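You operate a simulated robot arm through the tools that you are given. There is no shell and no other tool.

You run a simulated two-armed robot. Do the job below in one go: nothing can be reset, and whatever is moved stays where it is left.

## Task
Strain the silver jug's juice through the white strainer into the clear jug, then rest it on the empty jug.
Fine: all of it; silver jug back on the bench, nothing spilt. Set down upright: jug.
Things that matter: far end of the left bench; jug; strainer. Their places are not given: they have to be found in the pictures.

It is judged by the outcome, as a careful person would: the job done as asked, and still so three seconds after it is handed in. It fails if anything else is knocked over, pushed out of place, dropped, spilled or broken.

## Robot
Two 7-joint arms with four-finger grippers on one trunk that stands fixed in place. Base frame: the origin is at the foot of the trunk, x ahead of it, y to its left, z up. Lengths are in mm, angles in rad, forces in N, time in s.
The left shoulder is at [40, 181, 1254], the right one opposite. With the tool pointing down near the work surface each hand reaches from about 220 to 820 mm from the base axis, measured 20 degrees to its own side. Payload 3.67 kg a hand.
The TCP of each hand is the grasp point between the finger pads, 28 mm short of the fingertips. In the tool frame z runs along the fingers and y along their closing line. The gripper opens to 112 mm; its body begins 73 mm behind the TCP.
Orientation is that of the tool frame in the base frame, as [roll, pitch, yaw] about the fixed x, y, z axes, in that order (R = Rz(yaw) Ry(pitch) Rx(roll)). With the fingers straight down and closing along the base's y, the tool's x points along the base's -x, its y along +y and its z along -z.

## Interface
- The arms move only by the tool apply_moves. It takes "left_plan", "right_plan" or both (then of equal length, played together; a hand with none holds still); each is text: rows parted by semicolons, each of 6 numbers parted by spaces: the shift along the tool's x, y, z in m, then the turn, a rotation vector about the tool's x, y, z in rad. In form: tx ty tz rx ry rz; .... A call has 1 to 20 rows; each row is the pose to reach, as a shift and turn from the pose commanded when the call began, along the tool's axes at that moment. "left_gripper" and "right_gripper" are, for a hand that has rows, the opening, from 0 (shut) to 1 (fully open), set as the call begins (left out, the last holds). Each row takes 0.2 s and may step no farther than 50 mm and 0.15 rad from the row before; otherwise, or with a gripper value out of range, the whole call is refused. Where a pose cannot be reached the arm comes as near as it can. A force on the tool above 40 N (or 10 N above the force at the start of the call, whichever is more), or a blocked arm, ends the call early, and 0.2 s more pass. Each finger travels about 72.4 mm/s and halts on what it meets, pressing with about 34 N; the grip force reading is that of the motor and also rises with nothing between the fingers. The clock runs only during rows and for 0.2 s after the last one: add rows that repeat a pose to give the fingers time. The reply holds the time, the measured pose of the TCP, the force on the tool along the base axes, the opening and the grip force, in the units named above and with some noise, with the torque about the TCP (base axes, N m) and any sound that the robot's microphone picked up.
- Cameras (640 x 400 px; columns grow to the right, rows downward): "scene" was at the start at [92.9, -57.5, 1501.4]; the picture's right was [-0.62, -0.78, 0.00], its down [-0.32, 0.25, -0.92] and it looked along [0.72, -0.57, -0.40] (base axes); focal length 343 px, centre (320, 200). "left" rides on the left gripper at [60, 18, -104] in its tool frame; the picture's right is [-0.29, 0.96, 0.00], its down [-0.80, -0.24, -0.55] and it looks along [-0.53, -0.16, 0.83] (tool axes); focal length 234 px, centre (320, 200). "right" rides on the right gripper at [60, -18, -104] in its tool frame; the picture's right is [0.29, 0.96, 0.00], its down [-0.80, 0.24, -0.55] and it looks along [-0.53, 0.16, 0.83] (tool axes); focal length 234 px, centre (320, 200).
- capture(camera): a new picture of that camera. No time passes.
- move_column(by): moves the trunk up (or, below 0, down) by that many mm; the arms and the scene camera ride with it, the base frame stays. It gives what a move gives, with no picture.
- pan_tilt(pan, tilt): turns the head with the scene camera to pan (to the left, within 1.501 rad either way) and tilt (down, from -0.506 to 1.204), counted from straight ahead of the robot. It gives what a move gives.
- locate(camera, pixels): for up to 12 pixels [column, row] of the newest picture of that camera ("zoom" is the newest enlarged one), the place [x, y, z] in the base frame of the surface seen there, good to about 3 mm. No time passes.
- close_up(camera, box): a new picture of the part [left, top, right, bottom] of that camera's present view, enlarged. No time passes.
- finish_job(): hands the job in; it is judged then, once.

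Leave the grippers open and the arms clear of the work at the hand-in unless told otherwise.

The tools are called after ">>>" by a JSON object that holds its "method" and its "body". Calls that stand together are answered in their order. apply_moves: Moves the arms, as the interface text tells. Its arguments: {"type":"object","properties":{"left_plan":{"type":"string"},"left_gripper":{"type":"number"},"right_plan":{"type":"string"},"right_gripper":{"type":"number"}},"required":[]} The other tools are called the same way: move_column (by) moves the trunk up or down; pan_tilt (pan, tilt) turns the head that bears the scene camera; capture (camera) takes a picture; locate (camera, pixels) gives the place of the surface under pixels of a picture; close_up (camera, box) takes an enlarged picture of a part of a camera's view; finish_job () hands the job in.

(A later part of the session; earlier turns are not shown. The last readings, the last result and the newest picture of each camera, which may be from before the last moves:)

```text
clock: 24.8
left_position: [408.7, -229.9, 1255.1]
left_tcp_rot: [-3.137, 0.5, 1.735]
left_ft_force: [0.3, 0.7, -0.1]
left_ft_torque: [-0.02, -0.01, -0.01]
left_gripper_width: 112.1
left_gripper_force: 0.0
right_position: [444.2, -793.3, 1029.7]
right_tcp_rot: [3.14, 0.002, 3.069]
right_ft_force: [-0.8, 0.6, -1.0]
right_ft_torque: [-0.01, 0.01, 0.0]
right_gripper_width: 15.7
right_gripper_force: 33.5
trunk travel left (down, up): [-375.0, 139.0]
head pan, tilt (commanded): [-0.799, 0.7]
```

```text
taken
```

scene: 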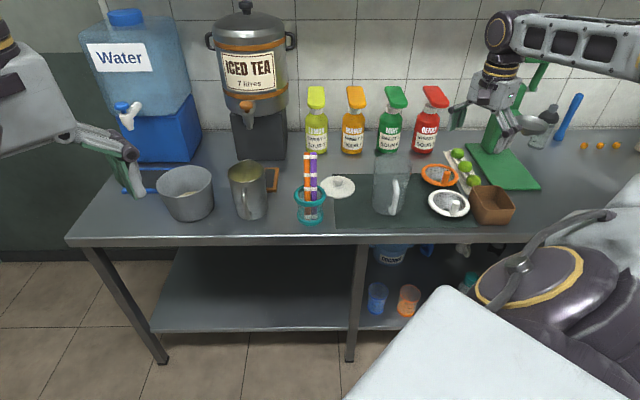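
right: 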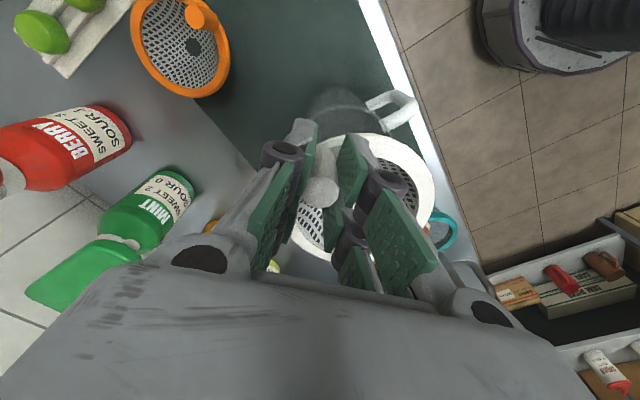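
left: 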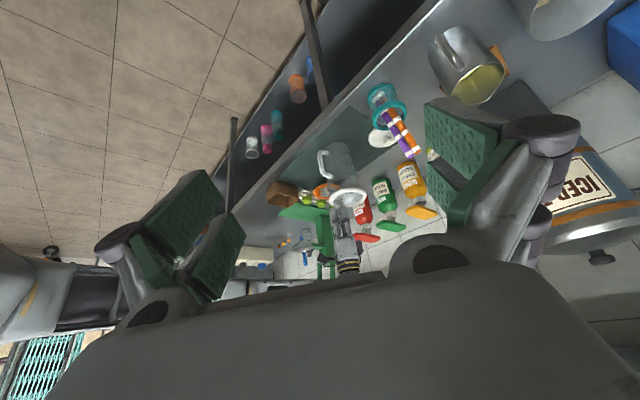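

The left camera sees the clear jug at (340,165) and the strainer at (347,198), with image "down" roughly world up. I'll zoom there.

>>> {"method": "close_up", "body": {"camera": "left", "box": [300, 135, 396, 225]}}

>>> {"method": "locate", "body": {"camera": "zoom", "pixels": [[240, 270], [400, 275], [320, 250], [320, 315], [280, 130], [250, 110], [350, 60]]}}

```text
4.44 times, centred on (348, 180) of left
```

zoom: 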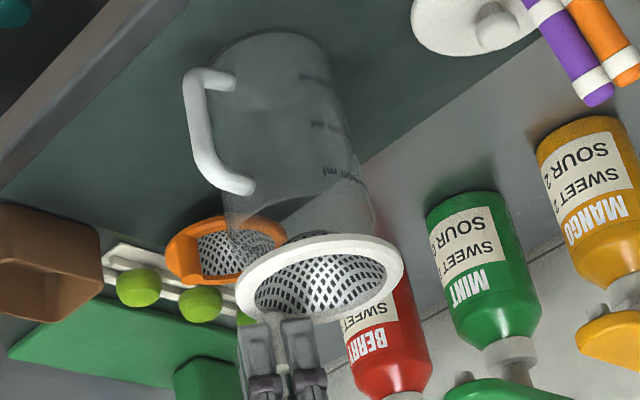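

```text
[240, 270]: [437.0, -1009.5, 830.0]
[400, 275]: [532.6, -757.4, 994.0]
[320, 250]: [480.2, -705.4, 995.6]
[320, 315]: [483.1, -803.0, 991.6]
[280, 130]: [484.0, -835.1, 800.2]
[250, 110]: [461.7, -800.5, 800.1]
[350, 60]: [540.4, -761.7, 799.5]
```

This side view shows the strainer above the jug rim well. I'll zoom in more to compare their edges.

>>> {"method": "close_up", "body": {"camera": "left", "box": [322, 165, 370, 210]}}

>>> {"method": "locate", "body": {"camera": "zoom", "pixels": [[165, 250], [500, 205], [330, 175], [250, 190], [420, 165], [480, 260], [300, 330], [400, 315], [190, 300], [180, 220]]}}

```text
8.89 times, centred on (346, 188) of left
```

zoom: 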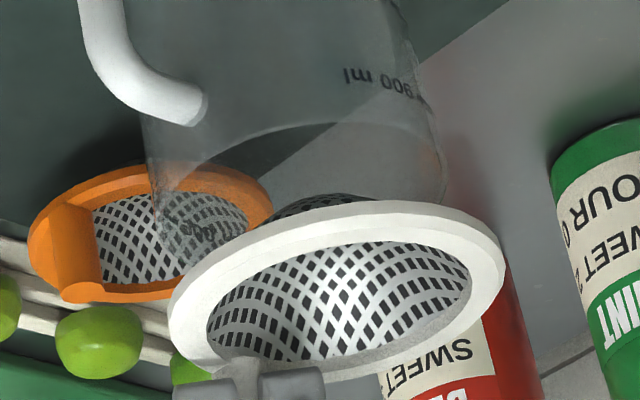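

```text
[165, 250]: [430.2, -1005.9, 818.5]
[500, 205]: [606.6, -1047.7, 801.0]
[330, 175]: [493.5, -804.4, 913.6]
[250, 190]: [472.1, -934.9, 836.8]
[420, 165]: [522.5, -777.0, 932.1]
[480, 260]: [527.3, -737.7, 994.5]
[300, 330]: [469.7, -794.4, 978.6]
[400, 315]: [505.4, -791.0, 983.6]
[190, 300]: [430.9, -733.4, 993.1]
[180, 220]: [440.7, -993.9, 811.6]
```

Cross-checking the views, the jug is centred near x≈475.5 and the strainer near x≈479.5. I'll shift the strainer by about (-4,-1.2) mm and lower it 22 mm in small steps so the basket just enters the rim.

>>> {"method": "apply_moves", "body": {"right_plan": "0.0039 -0.0015 0 0 0 0; 0.0039 -0.0015 0.006 0 0 0; 0.0039 -0.0015 0.012 0 0 0; 0.0039 -0.0015 0.017 0 0 0; 0.0039 -0.0015 0.022 0 0 0; 0.0039 -0.0015 0.022 0 0 0"}}

>>> {"method": "close_up", "body": {"camera": "scene", "box": [356, 130, 440, 190]}}

>>> {"method": "close_up", "body": {"camera": "left", "box": [322, 165, 370, 210]}}

```text
clock: 26.2
left_position: [408.5, -228.8, 1255.9]
left_tcp_rot: [-3.139, 0.501, 1.736]
left_ft_force: [-0.1, 0.4, 0.4]
left_ft_torque: [-0.02, 0.01, 0.02]
left_gripper_width: 111.9
left_gripper_force: 0.0
right_position: [442.1, -792.9, 1008.9]
right_tcp_rot: [3.141, 0.001, 3.067]
right_ft_force: [0.8, -0.5, -0.7]
right_ft_torque: [-0.06, 0.05, -0.02]
right_gripper_width: 16.1
right_gripper_force: 34.0
trunk travel left (down, up): [-375.0, 139.0]
head pan, tilt (commanded): [-0.799, 0.7]
```

```text
6.67 times, centred on (398, 160) of scene
```

zoom: 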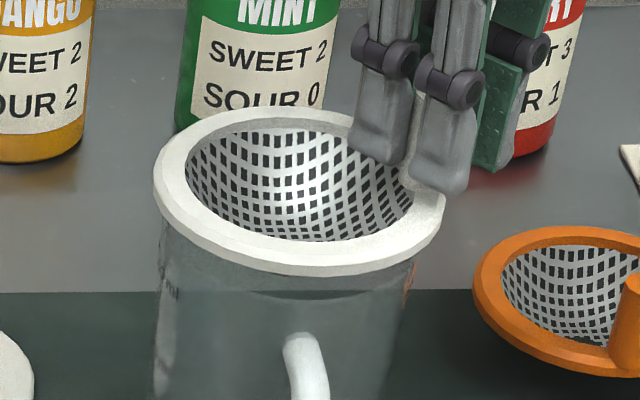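

```text
8.89 times, centred on (346, 188) of left
```

zoom: 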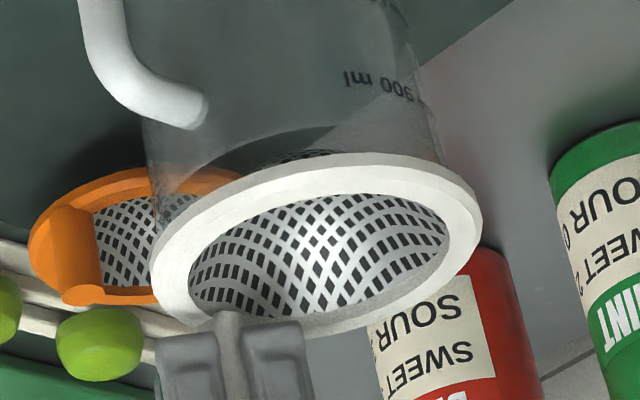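

The strainer is nearly concentric, about 1–3 mm off. I'll apply a small correction of (-1.2,+2.5) mm and lower gently toward seating.

>>> {"method": "apply_moves", "body": {"right_plan": "0.0014 0.0024 0.002 0 0 0; 0.0014 0.0024 0.005 0 0 0; 0.0014 0.0024 0.008 0 0 0; 0.0014 0.0024 0.011 0 0 0; 0.0014 0.0024 0.013 0 0 0; 0.0014 0.0024 0.013 0 0 0"}}

>>> {"method": "close_up", "body": {"camera": "scene", "box": [356, 130, 440, 190]}}

>>> {"method": "close_up", "body": {"camera": "left", "box": [322, 165, 370, 210]}}

```text
clock: 27.6
left_position: [409.1, -229.2, 1256.5]
left_tcp_rot: [-3.139, 0.5, 1.734]
left_ft_force: [-0.1, 0.2, 0.0]
left_ft_torque: [-0.01, 0.0, 0.04]
left_gripper_width: 112.1
left_gripper_force: 0.1
right_position: [440.0, -789.7, 997.9]
right_tcp_rot: [-3.139, 0.005, 3.067]
right_ft_force: [1.3, -2.1, 12.6]
right_ft_torque: [-0.13, -0.03, 0.01]
right_gripper_width: 15.9
right_gripper_force: 34.0
trunk travel left (down, up): [-375.0, 139.0]
head pan, tilt (commanded): [-0.799, 0.7]
```

```text
6.67 times, centred on (398, 160) of scene
```

zoom: 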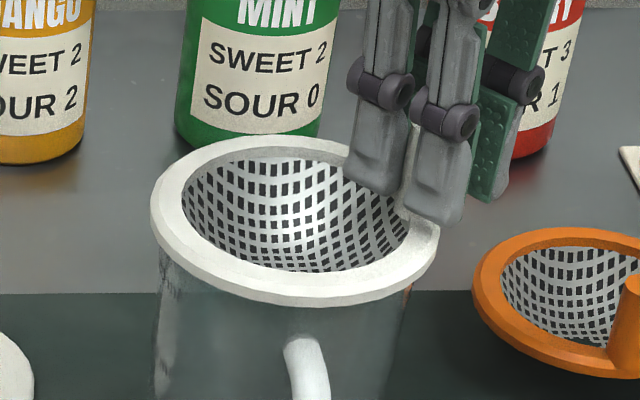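

```text
8.89 times, centred on (346, 188) of left
```

zoom: 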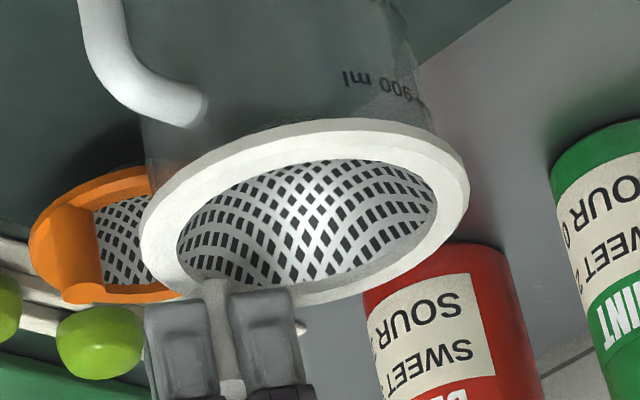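

A contact force of 12.6 N shows the strainer has met the rim. It looks concentric and level in both views. I'll relieve the press by 1.5 mm and open the fingers.

>>> {"method": "apply_moves", "body": {"right_plan": "0 0 -0.0015 0 0 0; 0 0 -0.0015 0 0 0"}}

>>> {"method": "apply_moves", "body": {"right_plan": "0 0 0 0 0 0; 0 0 0 0 0 0; 0 0 0 0 0 0", "right_gripper": 0.45}}

>>> {"method": "close_up", "body": {"camera": "scene", "box": [356, 130, 440, 190]}}

>>> {"method": "close_up", "body": {"camera": "left", "box": [322, 165, 370, 210]}}

```text
clock: 28.2
left_position: [409.1, -228.2, 1256.2]
left_tcp_rot: [-3.139, 0.503, 1.735]
left_ft_force: [-0.4, 0.8, 0.4]
left_ft_torque: [0.01, -0.01, 0.02]
left_gripper_width: 112.2
left_gripper_force: 0.0
right_position: [439.1, -789.3, 997.6]
right_tcp_rot: [-3.141, 0.001, 3.066]
right_ft_force: [0.2, -2.3, 11.4]
right_ft_torque: [-0.17, 0.0, -0.04]
right_gripper_width: 15.9
right_gripper_force: 33.2
trunk travel left (down, up): [-375.0, 139.0]
head pan, tilt (commanded): [-0.799, 0.7]
```

```text
clock: 29.0
left_position: [408.7, -227.9, 1255.6]
left_tcp_rot: [-3.137, 0.501, 1.734]
left_ft_force: [0.4, 0.1, -0.4]
left_ft_torque: [0.04, 0.01, 0.0]
left_gripper_width: 112.0
left_gripper_force: 0.0
right_position: [440.9, -789.4, 995.5]
right_tcp_rot: [3.141, 0.0, 3.069]
right_ft_force: [-0.1, 0.3, 0.4]
right_ft_torque: [-0.01, -0.01, 0.0]
right_gripper_width: 50.3
right_gripper_force: 0.1
trunk travel left (down, up): [-375.0, 139.0]
head pan, tilt (commanded): [-0.799, 0.7]
```

```text
6.67 times, centred on (398, 160) of scene
```

zoom: 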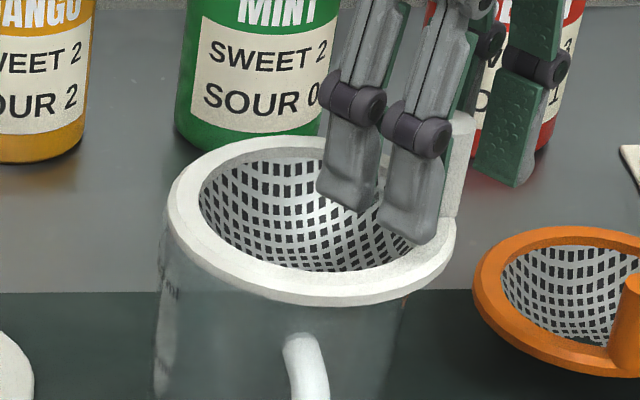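

```text
8.89 times, centred on (346, 188) of left
```

zoom: 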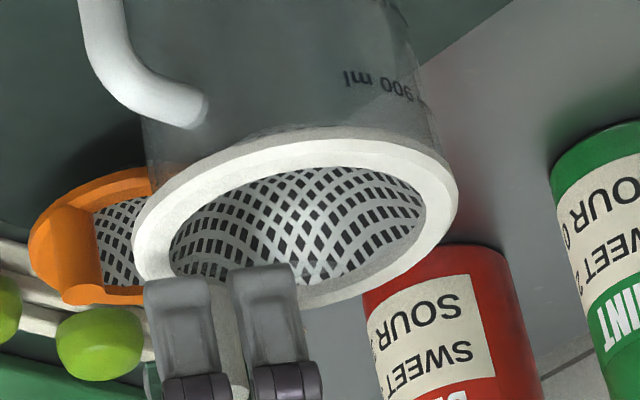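

After release the strainer slipped a few millimetres to the right. I'll measure its rim to see whether it is tilted or off-centre.

>>> {"method": "locate", "body": {"camera": "zoom", "pixels": [[143, 240], [160, 215], [210, 175], [270, 150], [330, 137], [400, 142], [445, 170], [450, 205], [420, 250], [380, 280], [320, 300], [150, 270]]}}

>>> {"method": "close_up", "body": {"camera": "scene", "box": [356, 130, 440, 190]}}

>>> {"method": "locate", "body": {"camera": "zoom", "pixels": [[172, 205], [180, 180], [205, 155], [240, 143], [280, 139], [190, 240], [220, 268], [260, 288], [310, 297], [370, 290], [420, 268], [447, 235]]}}

```text
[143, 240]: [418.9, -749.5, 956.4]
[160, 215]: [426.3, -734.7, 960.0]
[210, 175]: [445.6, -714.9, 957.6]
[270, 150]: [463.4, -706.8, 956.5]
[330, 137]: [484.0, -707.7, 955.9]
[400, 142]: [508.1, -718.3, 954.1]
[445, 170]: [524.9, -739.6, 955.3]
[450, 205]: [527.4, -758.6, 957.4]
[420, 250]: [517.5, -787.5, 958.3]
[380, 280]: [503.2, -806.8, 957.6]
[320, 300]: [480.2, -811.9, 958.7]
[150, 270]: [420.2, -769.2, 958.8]
```

```text
6.67 times, centred on (398, 160) of scene
```

zoom: 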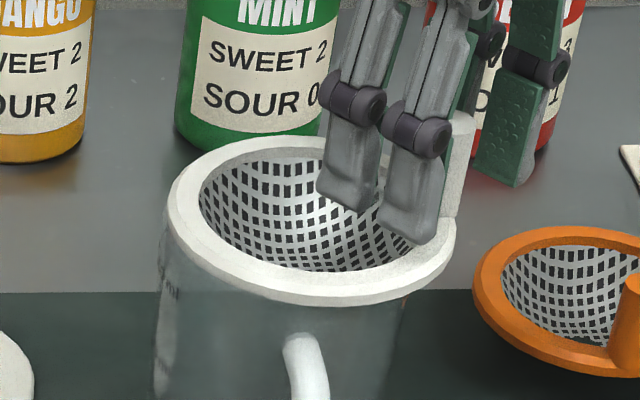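

```text
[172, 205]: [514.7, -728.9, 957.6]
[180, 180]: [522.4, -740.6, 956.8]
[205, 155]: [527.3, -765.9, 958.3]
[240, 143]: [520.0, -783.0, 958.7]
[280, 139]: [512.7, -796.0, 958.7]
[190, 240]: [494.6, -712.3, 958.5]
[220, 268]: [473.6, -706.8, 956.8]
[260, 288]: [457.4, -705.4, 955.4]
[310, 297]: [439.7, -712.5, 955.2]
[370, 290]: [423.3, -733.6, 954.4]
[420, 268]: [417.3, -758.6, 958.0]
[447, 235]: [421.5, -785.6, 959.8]
```

The strainer is level (rim z≈957 all round) but sits about 5 mm toward its post. I'll regrip to recentre it, then open only slightly so the fingers can't fling it sideways.

>>> {"method": "apply_moves", "body": {"right_plan": "0 0 0 0 0 0; 0 0 0 0 0 0; 0 0 0 0 0 0; 0 0 0 0 0 0", "right_gripper": 0.1}}

>>> {"method": "close_up", "body": {"camera": "scene", "box": [356, 130, 440, 190]}}

>>> {"method": "locate", "body": {"camera": "zoom", "pixels": [[172, 205], [180, 180], [205, 155], [240, 143], [280, 139], [190, 240], [220, 268], [260, 288], [310, 297], [370, 290], [420, 268], [440, 235]]}}

```text
clock: 30.0
left_position: [409.2, -229.5, 1255.6]
left_tcp_rot: [-3.139, 0.501, 1.736]
left_ft_force: [-0.5, 1.1, 0.1]
left_ft_torque: [0.03, -0.01, -0.03]
left_gripper_width: 112.0
left_gripper_force: 0.1
right_position: [439.3, -791.4, 997.4]
right_tcp_rot: [-3.141, -0.001, 3.067]
right_ft_force: [-0.3, -1.3, 3.5]
right_ft_torque: [-0.11, 0.04, 0.0]
right_gripper_width: 16.6
right_gripper_force: 34.4
trunk travel left (down, up): [-375.0, 139.0]
head pan, tilt (commanded): [-0.799, 0.7]
```

```text
6.67 times, centred on (398, 160) of scene
```

zoom: 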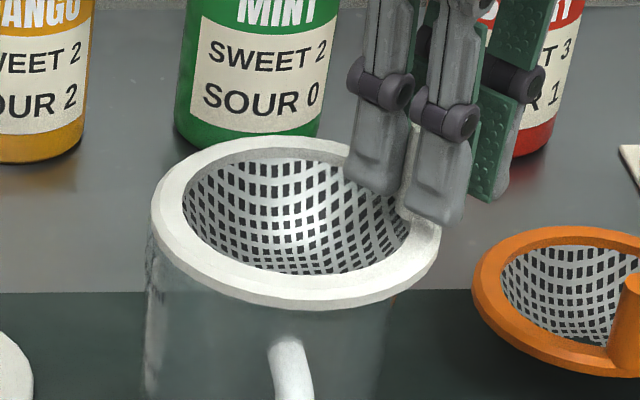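

```text
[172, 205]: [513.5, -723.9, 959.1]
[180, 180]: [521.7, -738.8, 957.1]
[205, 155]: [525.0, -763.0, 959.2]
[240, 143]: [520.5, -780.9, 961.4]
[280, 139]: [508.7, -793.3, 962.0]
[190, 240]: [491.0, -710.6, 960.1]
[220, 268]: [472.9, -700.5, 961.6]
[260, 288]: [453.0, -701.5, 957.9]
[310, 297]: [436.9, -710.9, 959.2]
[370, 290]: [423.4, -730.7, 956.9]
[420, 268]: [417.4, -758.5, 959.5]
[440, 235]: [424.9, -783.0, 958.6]
```

Regripping also moved the jug slightly (its handle shifted left by about 15 zoom px), so the basket seems to fit closely. I'll look from the left camera and higher zooms to see how the flange sits on the rim.

>>> {"method": "close_up", "body": {"camera": "left", "box": [322, 150, 370, 200]}}

>>> {"method": "close_up", "body": {"camera": "scene", "box": [364, 145, 424, 225]}}

>>> {"method": "close_up", "body": {"camera": "right", "box": [260, 60, 460, 270]}}

```text
8.00 times, centred on (346, 175) of left
```

zoom: 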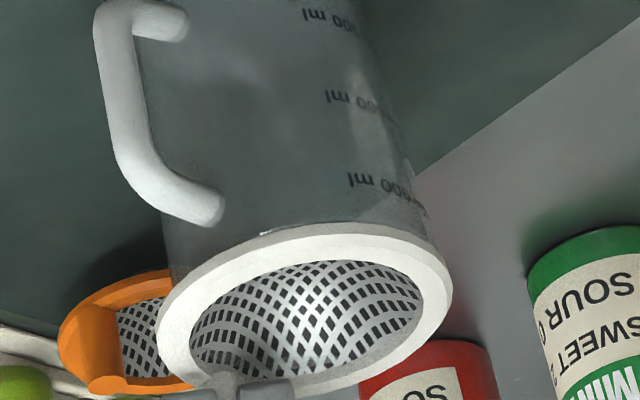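

```text
5.00 times, centred on (394, 185) of scene
```

zoom: 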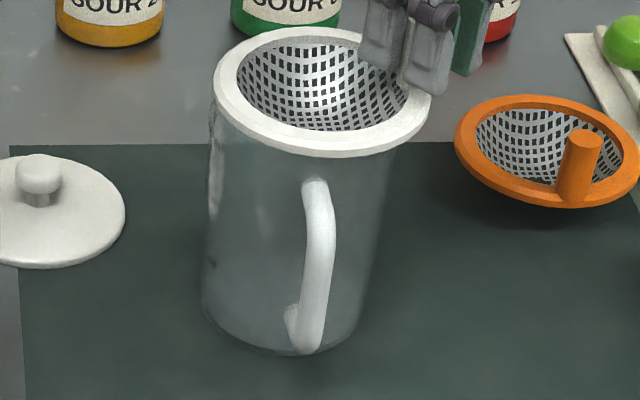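

```text
1.90 times, centred on (360, 165) of right
```

zoom: 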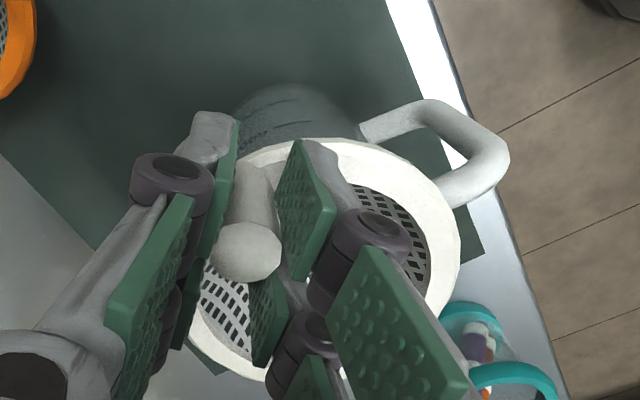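

I'll zoom tightly on the left and right rim contacts.

>>> {"method": "close_up", "body": {"camera": "scene", "box": [368, 150, 392, 180]}}

>>> {"method": "close_up", "body": {"camera": "scene", "box": [392, 155, 422, 185]}}

>>> {"method": "close_up", "body": {"camera": "left", "box": [336, 170, 366, 195]}}

```text
13.33 times, centred on (380, 165) of scene
```

zoom: 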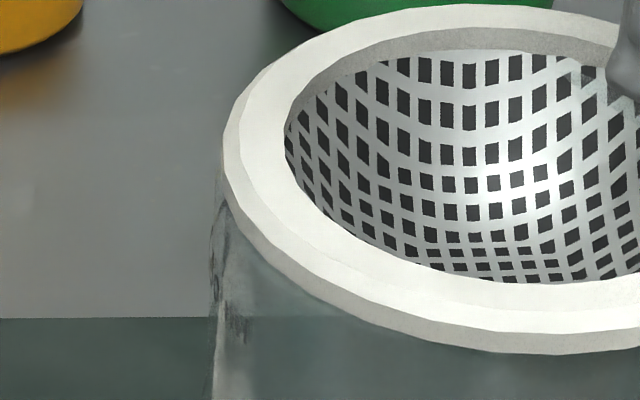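

```text
13.33 times, centred on (407, 170) of scene
```

zoom: 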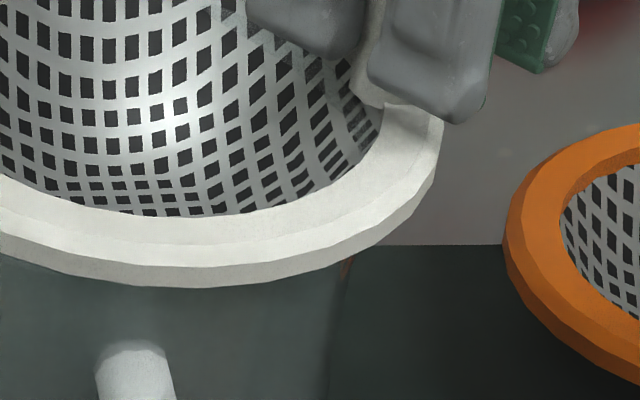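

```text
16.00 times, centred on (351, 182) of left
```

zoom: 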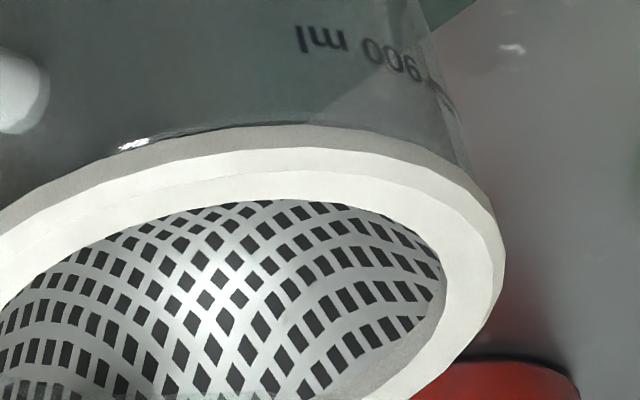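

The strainer sits about 4 mm to the right of centre, so the flange overlap on the left is thin. I'll lift 4 mm, shift it about 4 mm left relative to the jug, and check again before lowering.

>>> {"method": "apply_moves", "body": {"right_plan": "0 0 -0.003 0 0 0; 0 0 -0.005 0 0 0; -0.0013 0.0015 -0.005 0 0 0; -0.0027 0.003 -0.005 0 0 0; -0.0027 0.003 -0.005 0 0 0"}}

>>> {"method": "close_up", "body": {"camera": "scene", "box": [364, 145, 424, 225]}}

>>> {"method": "close_up", "body": {"camera": "scene", "box": [368, 150, 392, 180]}}

>>> {"method": "close_up", "body": {"camera": "left", "box": [322, 150, 370, 200]}}

```text
clock: 31.2
left_position: [410.2, -229.2, 1254.9]
left_tcp_rot: [-3.139, 0.5, 1.734]
left_ft_force: [-0.4, 0.2, 1.4]
left_ft_torque: [0.01, 0.01, 0.03]
left_gripper_width: 111.7
left_gripper_force: 0.0
right_position: [442.8, -787.3, 1002.0]
right_tcp_rot: [3.139, 0.0, 3.068]
right_ft_force: [0.4, -0.6, -0.7]
right_ft_torque: [-0.09, 0.01, 0.03]
right_gripper_width: 16.4
right_gripper_force: 34.2
trunk travel left (down, up): [-375.0, 139.0]
head pan, tilt (commanded): [-0.799, 0.7]
```

```text
5.00 times, centred on (394, 185) of scene
```

zoom: 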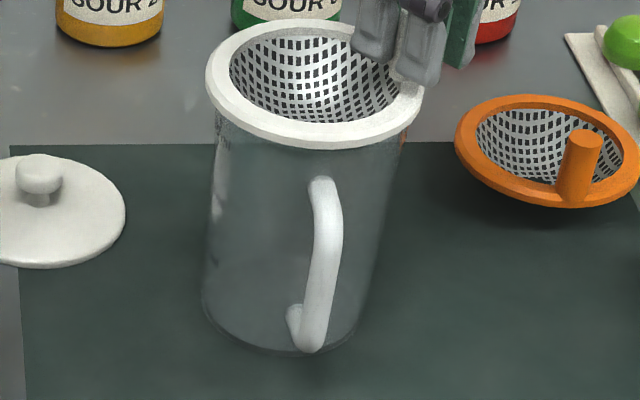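

```text
13.33 times, centred on (380, 165) of scene
```

zoom: 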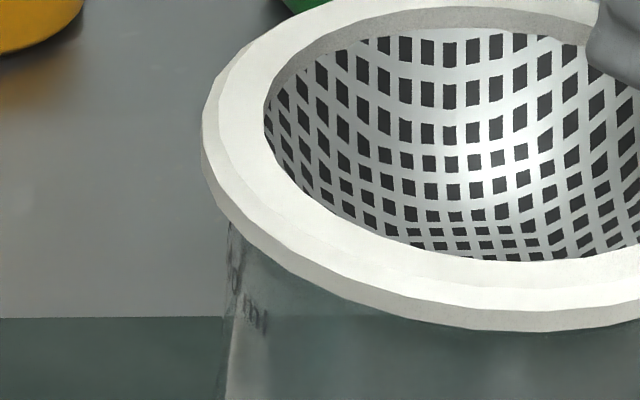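

```text
8.00 times, centred on (346, 175) of left
```

zoom: 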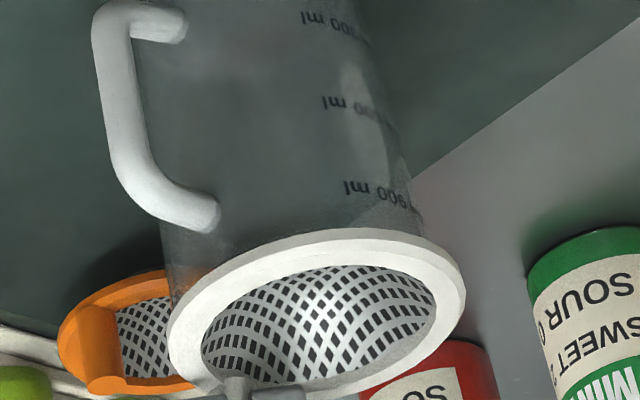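

Lifting let the jug settle back upright, and the strainer now looks concentric from the scene side. I'll locate printed marks on the jug wall plus the strainer rim to check the other direction.

>>> {"method": "locate", "body": {"camera": "zoom", "pixels": [[350, 186], [362, 190], [383, 193], [395, 197], [330, 103], [358, 106], [388, 115], [172, 330], [250, 250], [350, 233], [440, 260], [461, 300]]}}

>>> {"method": "close_up", "body": {"camera": "scene", "box": [364, 145, 424, 225]}}

>>> {"method": "locate", "body": {"camera": "zoom", "pixels": [[209, 75], [218, 55], [240, 33], [270, 24], [300, 22], [220, 105], [245, 125], [280, 137], [320, 141], [360, 137], [400, 120], [418, 95]]}}

```text
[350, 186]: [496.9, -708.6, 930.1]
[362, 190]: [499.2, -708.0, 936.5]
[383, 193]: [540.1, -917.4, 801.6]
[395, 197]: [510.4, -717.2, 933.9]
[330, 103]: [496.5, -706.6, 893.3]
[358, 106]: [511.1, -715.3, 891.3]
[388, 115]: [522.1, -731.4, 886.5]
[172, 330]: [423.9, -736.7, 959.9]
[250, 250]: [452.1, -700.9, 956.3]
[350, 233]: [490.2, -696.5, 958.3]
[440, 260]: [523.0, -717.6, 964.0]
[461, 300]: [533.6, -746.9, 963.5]
```

```text
5.00 times, centred on (394, 185) of scene
```

zoom: 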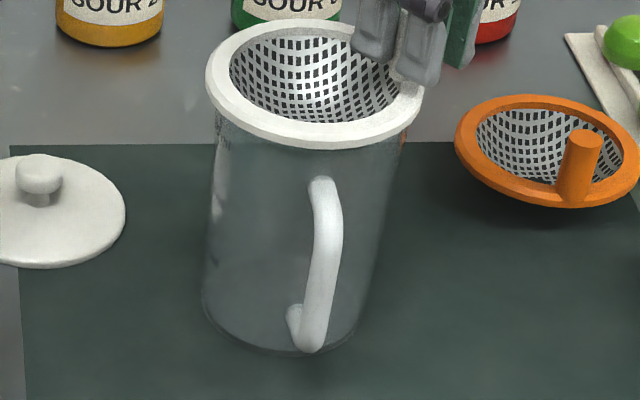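

```text
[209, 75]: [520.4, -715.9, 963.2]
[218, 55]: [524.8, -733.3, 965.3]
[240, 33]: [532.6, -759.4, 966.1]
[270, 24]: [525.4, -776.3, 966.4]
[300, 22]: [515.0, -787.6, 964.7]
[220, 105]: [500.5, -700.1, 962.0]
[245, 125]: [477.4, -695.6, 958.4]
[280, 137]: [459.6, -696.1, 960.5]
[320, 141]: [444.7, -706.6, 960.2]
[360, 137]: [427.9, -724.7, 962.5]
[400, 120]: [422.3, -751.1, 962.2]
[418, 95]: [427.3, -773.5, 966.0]
```

Strainer centre is about (477.5,-750) and jug axis about (477,-753), so they agree within ~3 mm. I'll nudge (-0.5,-1.5) mm and lower slowly, watching the force.

>>> {"method": "apply_moves", "body": {"right_plan": "0.0004 -0.0015 0 0 0 0; 0.0004 -0.0015 0.002 0 0 0; 0.0004 -0.0015 0.004 0 0 0; 0.0004 -0.0015 0.005 0 0 0; 0.0004 -0.0015 0.005 0 0 0"}}

>>> {"method": "close_up", "body": {"camera": "scene", "box": [364, 145, 424, 225]}}

```text
clock: 32.4
left_position: [408.6, -228.7, 1255.1]
left_tcp_rot: [-3.138, 0.501, 1.734]
left_ft_force: [0.0, 0.1, 0.1]
left_ft_torque: [-0.02, -0.01, -0.01]
left_gripper_width: 112.1
left_gripper_force: 0.0
right_position: [441.2, -790.1, 996.3]
right_tcp_rot: [3.141, 0.001, 3.067]
right_ft_force: [1.7, -2.5, 4.2]
right_ft_torque: [-0.07, 0.05, 0.04]
right_gripper_width: 15.9
right_gripper_force: 33.5
trunk travel left (down, up): [-375.0, 139.0]
head pan, tilt (commanded): [-0.799, 0.7]
```

```text
5.00 times, centred on (394, 185) of scene
```

zoom: 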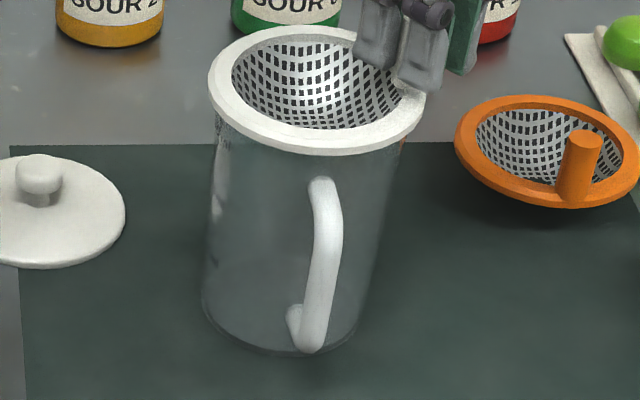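

Contact is 4 N, with a small sideways push of (+1.7,-2.5). I'll yield about 2 mm in that direction and lower another millimetre to seat it.

>>> {"method": "apply_moves", "body": {"right_plan": "-0.0006 -0.0008 0 0 0 0; -0.0012 -0.0016 0 0 0 0; -0.0012 -0.0016 0.001 0 0 0; -0.0012 -0.0016 0.002 0 0 0; -0.0012 -0.0016 0.002 0 0 0"}}

>>> {"method": "close_up", "body": {"camera": "scene", "box": [364, 145, 424, 225]}}

>>> {"method": "close_up", "body": {"camera": "left", "box": [322, 150, 370, 200]}}

```text
clock: 33.6
left_position: [408.4, -228.7, 1255.7]
left_tcp_rot: [-3.138, 0.503, 1.734]
left_ft_force: [0.0, 0.0, -0.3]
left_ft_torque: [0.01, -0.01, 0.01]
left_gripper_width: 111.9
left_gripper_force: 0.0
right_position: [442.5, -789.9, 997.3]
right_tcp_rot: [-3.139, 0.0, 3.066]
right_ft_force: [-2.0, 1.0, 12.6]
right_ft_torque: [-0.01, 0.14, 0.01]
right_gripper_width: 16.1
right_gripper_force: 33.9
trunk travel left (down, up): [-375.0, 139.0]
head pan, tilt (commanded): [-0.799, 0.7]
```

```text
5.00 times, centred on (394, 185) of scene
```

zoom: 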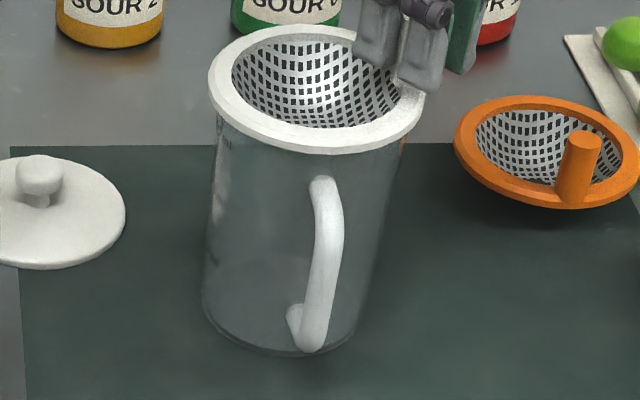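

```text
8.00 times, centred on (346, 175) of left
```

zoom: 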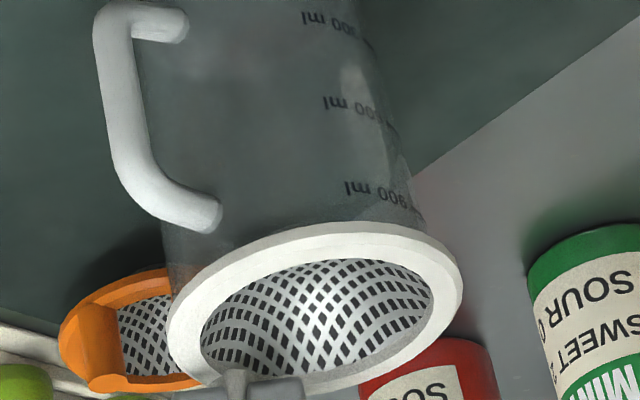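

It is seated and concentric, pressing at 12.6 N. I'll back off 2.5 mm to relieve the press, then check the force.

>>> {"method": "apply_moves", "body": {"right_plan": "0 0 -0.0015 0 0 0; 0 0 -0.0025 0 0 0; 0 0 -0.0025 0 0 0"}}

```text
clock: 34.4
left_position: [408.9, -229.3, 1256.1]
left_tcp_rot: [-3.138, 0.5, 1.735]
left_ft_force: [-0.1, 0.4, -0.4]
left_ft_torque: [-0.04, 0.0, 0.01]
left_gripper_width: 111.9
left_gripper_force: 0.0
right_position: [442.8, -790.6, 997.8]
right_tcp_rot: [3.141, -0.001, 3.068]
right_ft_force: [-1.8, 1.0, 5.2]
right_ft_torque: [-0.03, 0.08, -0.01]
right_gripper_width: 16.0
right_gripper_force: 34.0
trunk travel left (down, up): [-375.0, 139.0]
head pan, tilt (commanded): [-0.799, 0.7]
```

The press is down to 5 N. I'll raise another 1.3 mm and then open the fingers just a little, to about 22 mm.

>>> {"method": "apply_moves", "body": {"right_plan": "0 0 -0.0013 0 0 0; 0 0 -0.0013 0 0 0"}}

>>> {"method": "apply_moves", "body": {"right_plan": "0 0 0 0 0 0; 0 0 0 0 0 0", "right_gripper": 0.2}}

>>> {"method": "close_up", "body": {"camera": "scene", "box": [364, 145, 424, 225]}}

>>> {"method": "close_up", "body": {"camera": "left", "box": [322, 150, 370, 200]}}

```text
clock: 35.0
left_position: [410.1, -229.0, 1254.7]
left_tcp_rot: [-3.139, 0.502, 1.735]
left_ft_force: [-1.1, 0.0, 0.0]
left_ft_torque: [0.02, 0.0, -0.02]
left_gripper_width: 111.9
left_gripper_force: 0.0
right_position: [443.7, -789.7, 998.0]
right_tcp_rot: [-3.14, 0.001, 3.068]
right_ft_force: [-0.3, 0.1, 0.3]
right_ft_torque: [-0.04, 0.03, -0.03]
right_gripper_width: 16.1
right_gripper_force: 34.4
trunk travel left (down, up): [-375.0, 139.0]
head pan, tilt (commanded): [-0.799, 0.7]
```

```text
clock: 35.6
left_position: [408.8, -229.4, 1255.3]
left_tcp_rot: [-3.139, 0.502, 1.735]
left_ft_force: [0.6, 0.2, -0.4]
left_ft_torque: [0.01, 0.0, 0.0]
left_gripper_width: 112.2
left_gripper_force: 0.1
right_position: [443.2, -791.1, 998.5]
right_tcp_rot: [3.141, 0.001, 3.065]
right_ft_force: [0.1, 0.4, -0.4]
right_ft_torque: [-0.02, 0.0, -0.03]
right_gripper_width: 22.4
right_gripper_force: 0.1
trunk travel left (down, up): [-375.0, 139.0]
head pan, tilt (commanded): [-0.799, 0.7]
```

```text
5.00 times, centred on (394, 185) of scene
```

zoom: 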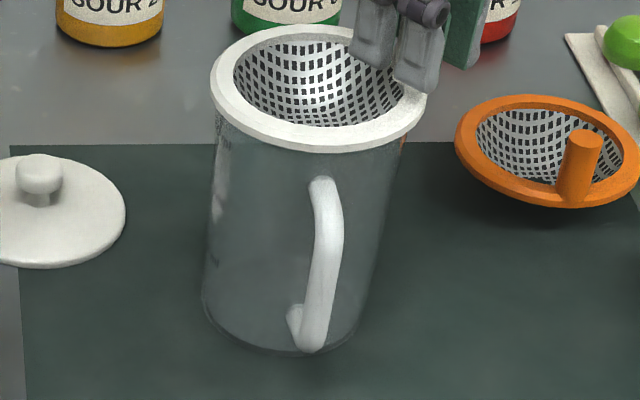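

```text
8.00 times, centred on (346, 175) of left
```

zoom: 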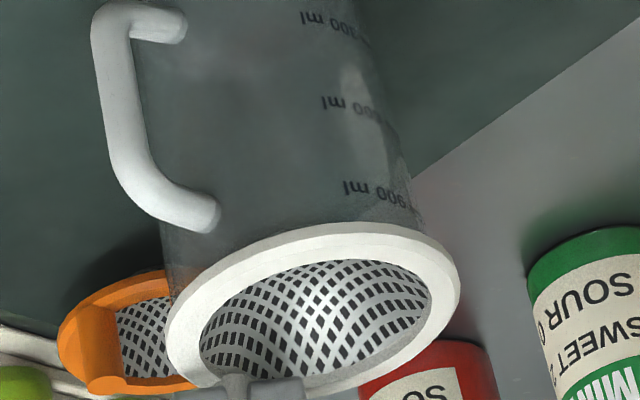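

The strainer stayed put and is well centred. I'll open further and rise straight up.

>>> {"method": "apply_moves", "body": {"right_plan": "0 0 0 0 0 0; 0 0 0 0 0 0; 0 0 -0.02 0 0 0; 0 0 -0.05 0 0 0; 0 0 -0.09 0 0 0; 0 0 -0.13 0 0 0", "right_gripper": 0.45}}

>>> {"method": "close_up", "body": {"camera": "scene", "box": [364, 145, 424, 225]}}

>>> {"method": "close_up", "body": {"camera": "left", "box": [322, 150, 370, 200]}}

```text
clock: 37.0
left_position: [409.2, -228.0, 1254.7]
left_tcp_rot: [-3.139, 0.502, 1.735]
left_ft_force: [0.5, 1.3, -0.2]
left_ft_torque: [0.0, 0.0, 0.0]
left_gripper_width: 112.2
left_gripper_force: 0.1
right_position: [442.4, -789.7, 1129.1]
right_tcp_rot: [-3.141, -0.001, 3.069]
right_ft_force: [0.0, 0.6, -0.8]
right_ft_torque: [-0.02, 0.01, 0.01]
right_gripper_width: 50.4
right_gripper_force: 0.1
trunk travel left (down, up): [-375.0, 139.0]
head pan, tilt (commanded): [-0.799, 0.7]
```

```text
5.00 times, centred on (394, 185) of scene
```

zoom: 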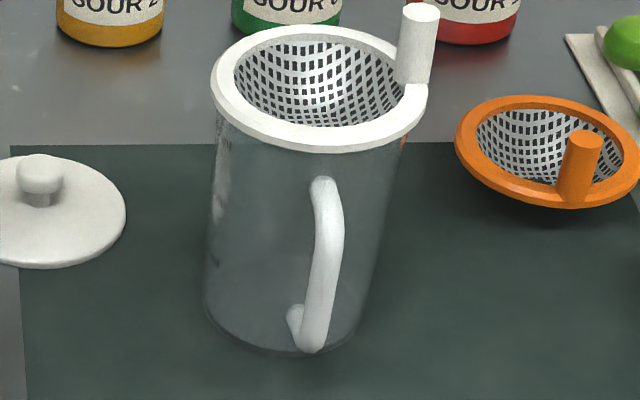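

```text
8.00 times, centred on (346, 175) of left
```

zoom: 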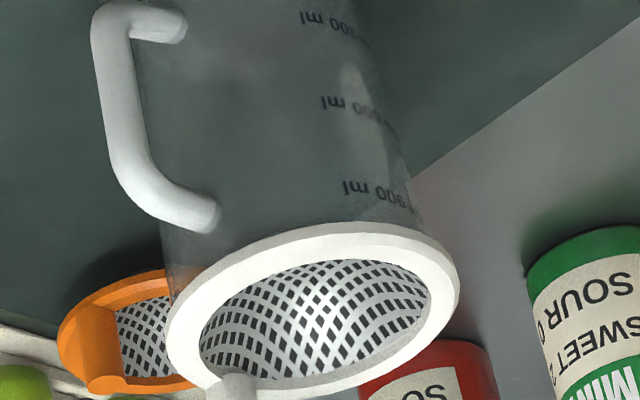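

The strainer rests level on the clear jug with its post to the right. I'll measure its rim and post to use as the pour target.

>>> {"method": "close_up", "body": {"camera": "scene", "box": [364, 135, 424, 180]}}

>>> {"method": "locate", "body": {"camera": "zoom", "pixels": [[155, 190], [170, 160], [200, 130], [240, 110], [290, 102], [350, 110], [165, 220], [200, 255], [250, 275], [310, 285], [370, 275], [430, 235]]}}

>>> {"method": "locate", "body": {"camera": "zoom", "pixels": [[455, 70], [445, 75], [465, 65], [440, 130], [440, 200], [447, 220]]}}

```text
8.89 times, centred on (394, 158) of scene
```

zoom: 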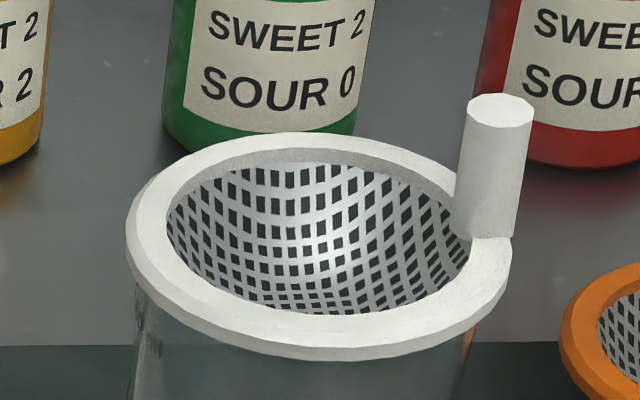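

```text
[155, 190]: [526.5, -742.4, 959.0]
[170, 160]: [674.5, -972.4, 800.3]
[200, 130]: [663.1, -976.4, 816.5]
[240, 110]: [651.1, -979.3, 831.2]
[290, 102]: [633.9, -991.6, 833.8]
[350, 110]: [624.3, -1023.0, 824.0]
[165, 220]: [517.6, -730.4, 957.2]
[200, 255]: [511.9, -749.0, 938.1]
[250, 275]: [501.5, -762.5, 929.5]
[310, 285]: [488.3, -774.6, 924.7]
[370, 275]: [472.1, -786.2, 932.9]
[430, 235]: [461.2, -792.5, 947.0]
```

```text
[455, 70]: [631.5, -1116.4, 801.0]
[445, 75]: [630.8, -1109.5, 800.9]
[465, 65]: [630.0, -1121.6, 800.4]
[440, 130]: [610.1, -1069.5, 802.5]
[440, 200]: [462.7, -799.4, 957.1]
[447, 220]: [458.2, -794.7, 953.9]
```

I sampled before seeing the zoom's scale, so I'll sample again on the actual rim and post pixels.

>>> {"method": "locate", "body": {"camera": "zoom", "pixels": [[132, 230], [145, 195], [185, 158], [240, 138], [300, 134], [370, 143], [140, 260], [180, 305], [240, 338], [330, 348], [420, 335], [495, 280]]}}

>>> {"method": "locate", "body": {"camera": "zoom", "pixels": [[500, 108], [485, 105], [515, 110], [495, 160], [490, 220], [505, 250], [430, 165]]}}

```text
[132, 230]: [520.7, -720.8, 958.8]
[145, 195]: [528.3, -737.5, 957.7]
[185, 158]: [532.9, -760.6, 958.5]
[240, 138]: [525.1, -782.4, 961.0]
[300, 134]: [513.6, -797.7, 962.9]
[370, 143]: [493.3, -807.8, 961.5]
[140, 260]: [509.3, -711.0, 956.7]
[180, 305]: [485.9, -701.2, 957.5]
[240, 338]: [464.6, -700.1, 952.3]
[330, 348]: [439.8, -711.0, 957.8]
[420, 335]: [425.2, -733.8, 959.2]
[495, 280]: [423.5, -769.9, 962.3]
```

```text
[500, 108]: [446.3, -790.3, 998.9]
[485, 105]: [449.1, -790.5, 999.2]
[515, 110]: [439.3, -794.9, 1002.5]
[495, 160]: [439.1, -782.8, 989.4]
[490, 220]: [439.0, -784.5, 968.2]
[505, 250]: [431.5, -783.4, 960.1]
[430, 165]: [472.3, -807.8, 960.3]
```

Strainer centre is about (477,-754.5) with rim top z≈959. The post is on the right, top z≈1000. I'll now bring the left arm back out of the way so the right arm can reach the silver jug freely.

>>> {"method": "apply_moves", "body": {"left_plan": "0 0 0 0 0.125 0; 0 0 0 0 0.25 0; 0 0 0 0 0.375 0; 0 0 0 0 0.5 0"}}

>>> {"method": "apply_moves", "body": {"left_plan": "0.0283 0.0062 -0.0005 0 0 -0.14; 0.0565 0.0124 -0.001 0 0 -0.28; 0.0848 0.0186 -0.0015 0 0 -0.42; 0.1131 0.0248 -0.002 0 0 -0.56; 0.1413 0.031 -0.0025 0 0 -0.7; 0.1696 0.0371 -0.003 0 0 -0.84; 0.1979 0.0433 -0.0035 0 0 -0.98; 0.2262 0.0495 -0.004 0 0 -1.12; 0.2544 0.0557 -0.0045 0 0 -1.26; 0.2827 0.0619 -0.005 0 0 -1.4"}}

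```text
clock: 38.0
left_position: [409.1, -230.0, 1254.7]
left_tcp_rot: [-3.137, -0.003, 1.736]
left_ft_force: [0.2, -0.6, 0.3]
left_ft_torque: [0.03, -0.01, -0.02]
left_gripper_width: 112.1
left_gripper_force: 0.1
right_position: [443.2, -792.7, 1127.8]
right_tcp_rot: [3.138, 0.0, 3.069]
right_ft_force: [0.3, -0.7, -0.8]
right_ft_torque: [0.03, 0.01, 0.01]
right_gripper_width: 50.4
right_gripper_force: 0.0
trunk travel left (down, up): [-375.0, 139.0]
head pan, tilt (commanded): [-0.799, 0.7]
```

```text
clock: 40.2
left_position: [424.1, 61.2, 1260.6]
left_tcp_rot: [-3.141, -0.003, 3.135]
left_ft_force: [-0.5, 1.0, 0.7]
left_ft_torque: [0.0, 0.04, 0.03]
left_gripper_width: 112.0
left_gripper_force: 0.1
right_position: [441.5, -788.5, 1128.4]
right_tcp_rot: [-3.14, 0.0, 3.065]
right_ft_force: [-0.9, 0.1, -0.6]
right_ft_torque: [-0.03, 0.0, 0.01]
right_gripper_width: 50.2
right_gripper_force: 0.0
trunk travel left (down, up): [-375.0, 139.0]
head pan, tilt (commanded): [-0.799, 0.7]
```

The left arm is clear. I'll move the right hand up and away from the strainer to about (500,-480,1160) while turning it to face the silver jug's handle.

>>> {"method": "apply_moves", "body": {"right_plan": "-0.0043 0.0392 -0.004 0 0 0.0821; -0.0086 0.0784 -0.008 0 0 0.1643; -0.0128 0.1175 -0.012 0 0 0.2464; -0.0171 0.1567 -0.016 0 0 0.3285; -0.0214 0.1959 -0.02 0 0 0.4106; -0.0257 0.2351 -0.024 0 0 0.4928; -0.0299 0.2742 -0.028 0 0 0.5749; -0.0342 0.3134 -0.032 0 0 0.657"}}

>>> {"method": "capture", "body": {"camera": "scene"}}

```text
clock: 42.0
left_position: [425.2, 61.3, 1259.0]
left_tcp_rot: [-3.141, -0.003, 3.132]
left_ft_force: [1.0, 0.6, 0.1]
left_ft_torque: [-0.01, -0.02, 0.0]
left_gripper_width: 112.2
left_gripper_force: 0.1
right_position: [501.8, -480.7, 1162.6]
right_tcp_rot: [-3.14, -0.001, 2.407]
right_ft_force: [-1.0, 0.6, -0.3]
right_ft_torque: [0.02, 0.0, -0.01]
right_gripper_width: 50.3
right_gripper_force: 0.1
trunk travel left (down, up): [-375.0, 139.0]
head pan, tilt (commanded): [-0.799, 0.7]
```

```text
taken
```

scene: 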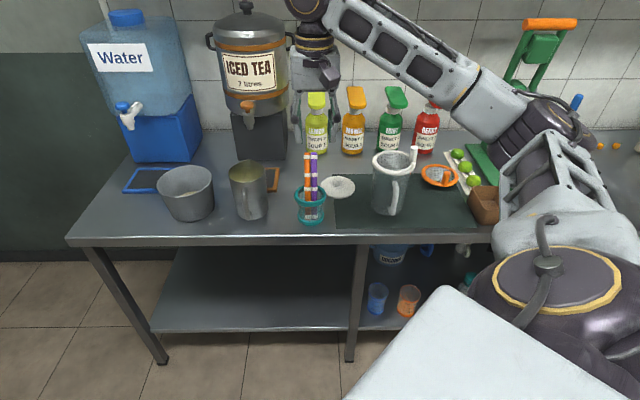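

The elbow is out to the right. I'll check where it sits relative to the bench items before pitching the hand up and lowering it.

>>> {"method": "locate", "body": {"camera": "scene", "pixels": [[530, 125], [560, 110], [585, 140], [510, 180], [550, 220], [440, 60], [500, 100], [560, 190]]}}

```text
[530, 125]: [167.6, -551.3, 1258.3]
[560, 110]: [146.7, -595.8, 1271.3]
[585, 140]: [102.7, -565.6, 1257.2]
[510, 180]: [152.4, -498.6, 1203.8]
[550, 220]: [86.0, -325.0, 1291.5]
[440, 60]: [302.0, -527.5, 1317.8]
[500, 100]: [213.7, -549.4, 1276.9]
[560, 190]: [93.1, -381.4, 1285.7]
```

The elbow is high and clear. I'll pitch the hand up to horizontal, fingers toward the jug's handle, while moving to (600,-332,1010) in front of the bench.

>>> {"method": "apply_moves", "body": {"right_plan": "0.0021 0.0147 0.0126 0 -0.1309 0; 0.0043 0.0295 0.0252 0 -0.2618 0; 0.0064 0.0442 0.0378 0 -0.3927 0; 0.0085 0.059 0.0503 0 -0.5236 0; 0.0106 0.0737 0.0629 0 -0.6545 0; 0.0128 0.0885 0.0755 0 -0.7854 0; 0.0149 0.1032 0.0881 0 -0.9163 0; 0.017 0.1179 0.1007 0 -1.0472 0; 0.0191 0.1327 0.1133 0 -1.1781 0; 0.0213 0.1474 0.1258 0 -1.309 0; 0.0234 0.1622 0.1384 0 -1.4399 0; 0.0255 0.1769 0.151 0 -1.5708 0; 0.0255 0.1769 0.151 0 -1.5708 0"}}

>>> {"method": "capture", "body": {"camera": "scene"}}

>>> {"method": "capture", "body": {"camera": "right"}}

```text
clock: 44.8
left_position: [424.4, 59.7, 1260.4]
left_tcp_rot: [-3.14, -0.003, 3.132]
left_ft_force: [-0.1, 0.1, -1.4]
left_ft_torque: [0.02, 0.0, -0.02]
left_gripper_width: 112.1
left_gripper_force: 0.0
right_position: [599.2, -333.0, 1008.0]
right_tcp_rot: [-0.044, 1.567, -0.776]
right_ft_force: [-0.2, 0.4, 0.2]
right_ft_torque: [0.01, 0.04, -0.03]
right_gripper_width: 50.4
right_gripper_force: 0.1
trunk travel left (down, up): [-375.0, 139.0]
head pan, tilt (commanded): [-0.799, 0.7]
```

```text
taken
```

scene: 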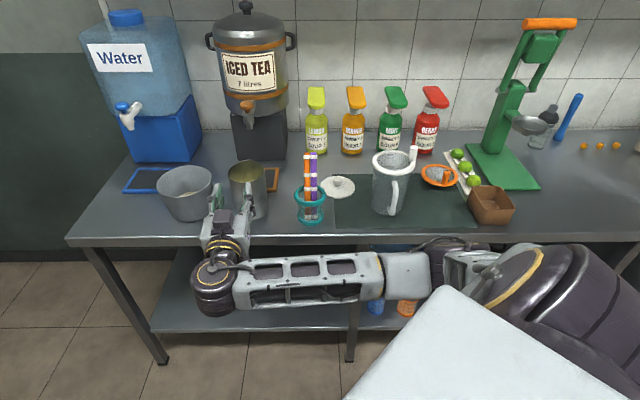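

```text
taken
```

right: 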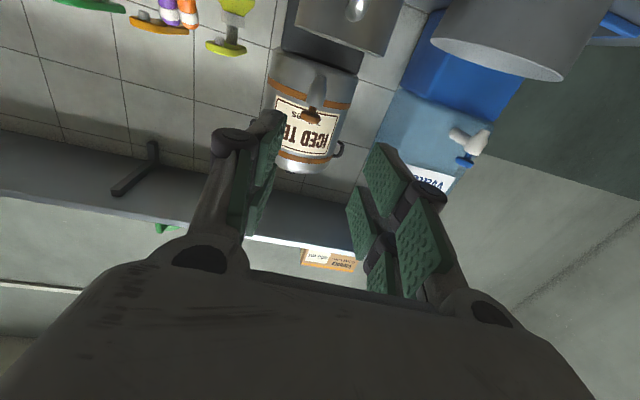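

The hand is horizontal at (599,-333,1008), pointing at the jug. I'll lower it to handle height (z≈885), still in front of the bench edge.

>>> {"method": "apply_moves", "body": {"right_plan": "0.03 0 0 0 0 0; 0.06 0 0 0 0 0; 0.09 0 0 0 0 0; 0.123 0 0 0 0 0; 0.123 0 0 0 0 0"}}

>>> {"method": "capture", "body": {"camera": "scene"}}

>>> {"method": "close_up", "body": {"camera": "scene", "box": [180, 140, 320, 260]}}

>>> {"method": "capture", "body": {"camera": "right"}}

```text
clock: 46.0
left_position: [425.2, 60.0, 1260.5]
left_tcp_rot: [-3.139, -0.005, 3.134]
left_ft_force: [-0.6, -0.4, 0.9]
left_ft_torque: [-0.01, -0.03, 0.01]
left_gripper_width: 111.8
left_gripper_force: 0.1
right_position: [598.5, -331.5, 885.6]
right_tcp_rot: [-0.481, 1.57, -1.212]
right_ft_force: [0.3, -0.1, 0.1]
right_ft_torque: [-0.02, -0.05, 0.0]
right_gripper_width: 50.3
right_gripper_force: 0.0
trunk travel left (down, up): [-375.0, 139.0]
head pan, tilt (commanded): [-0.799, 0.7]
```

```text
taken
```

scene: 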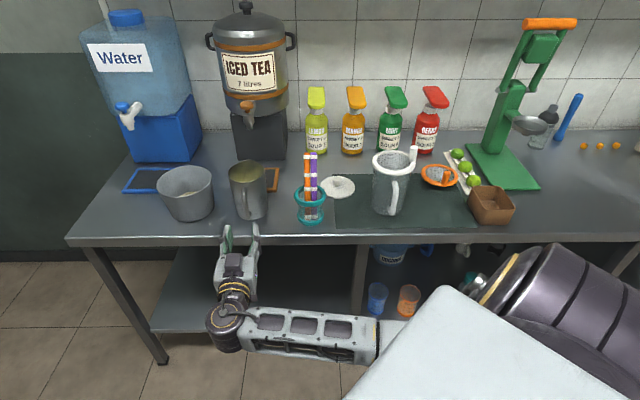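

```text
3.33 times, centred on (250, 200) of scene
```

zoom: 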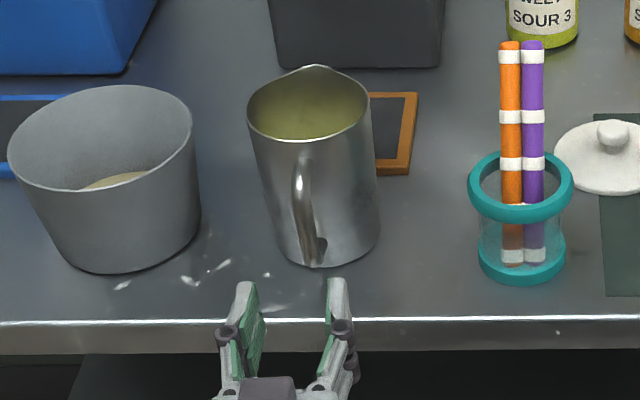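

```text
taken
```

right: 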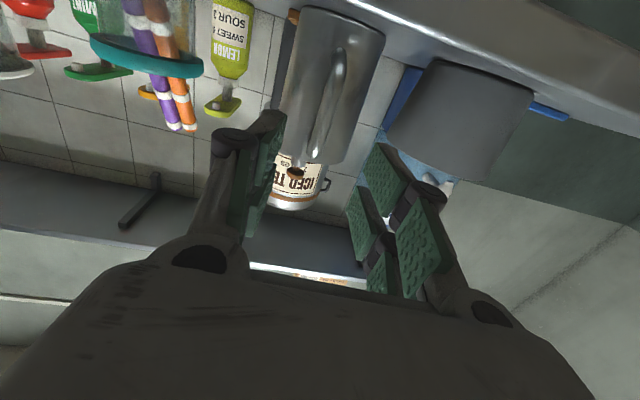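

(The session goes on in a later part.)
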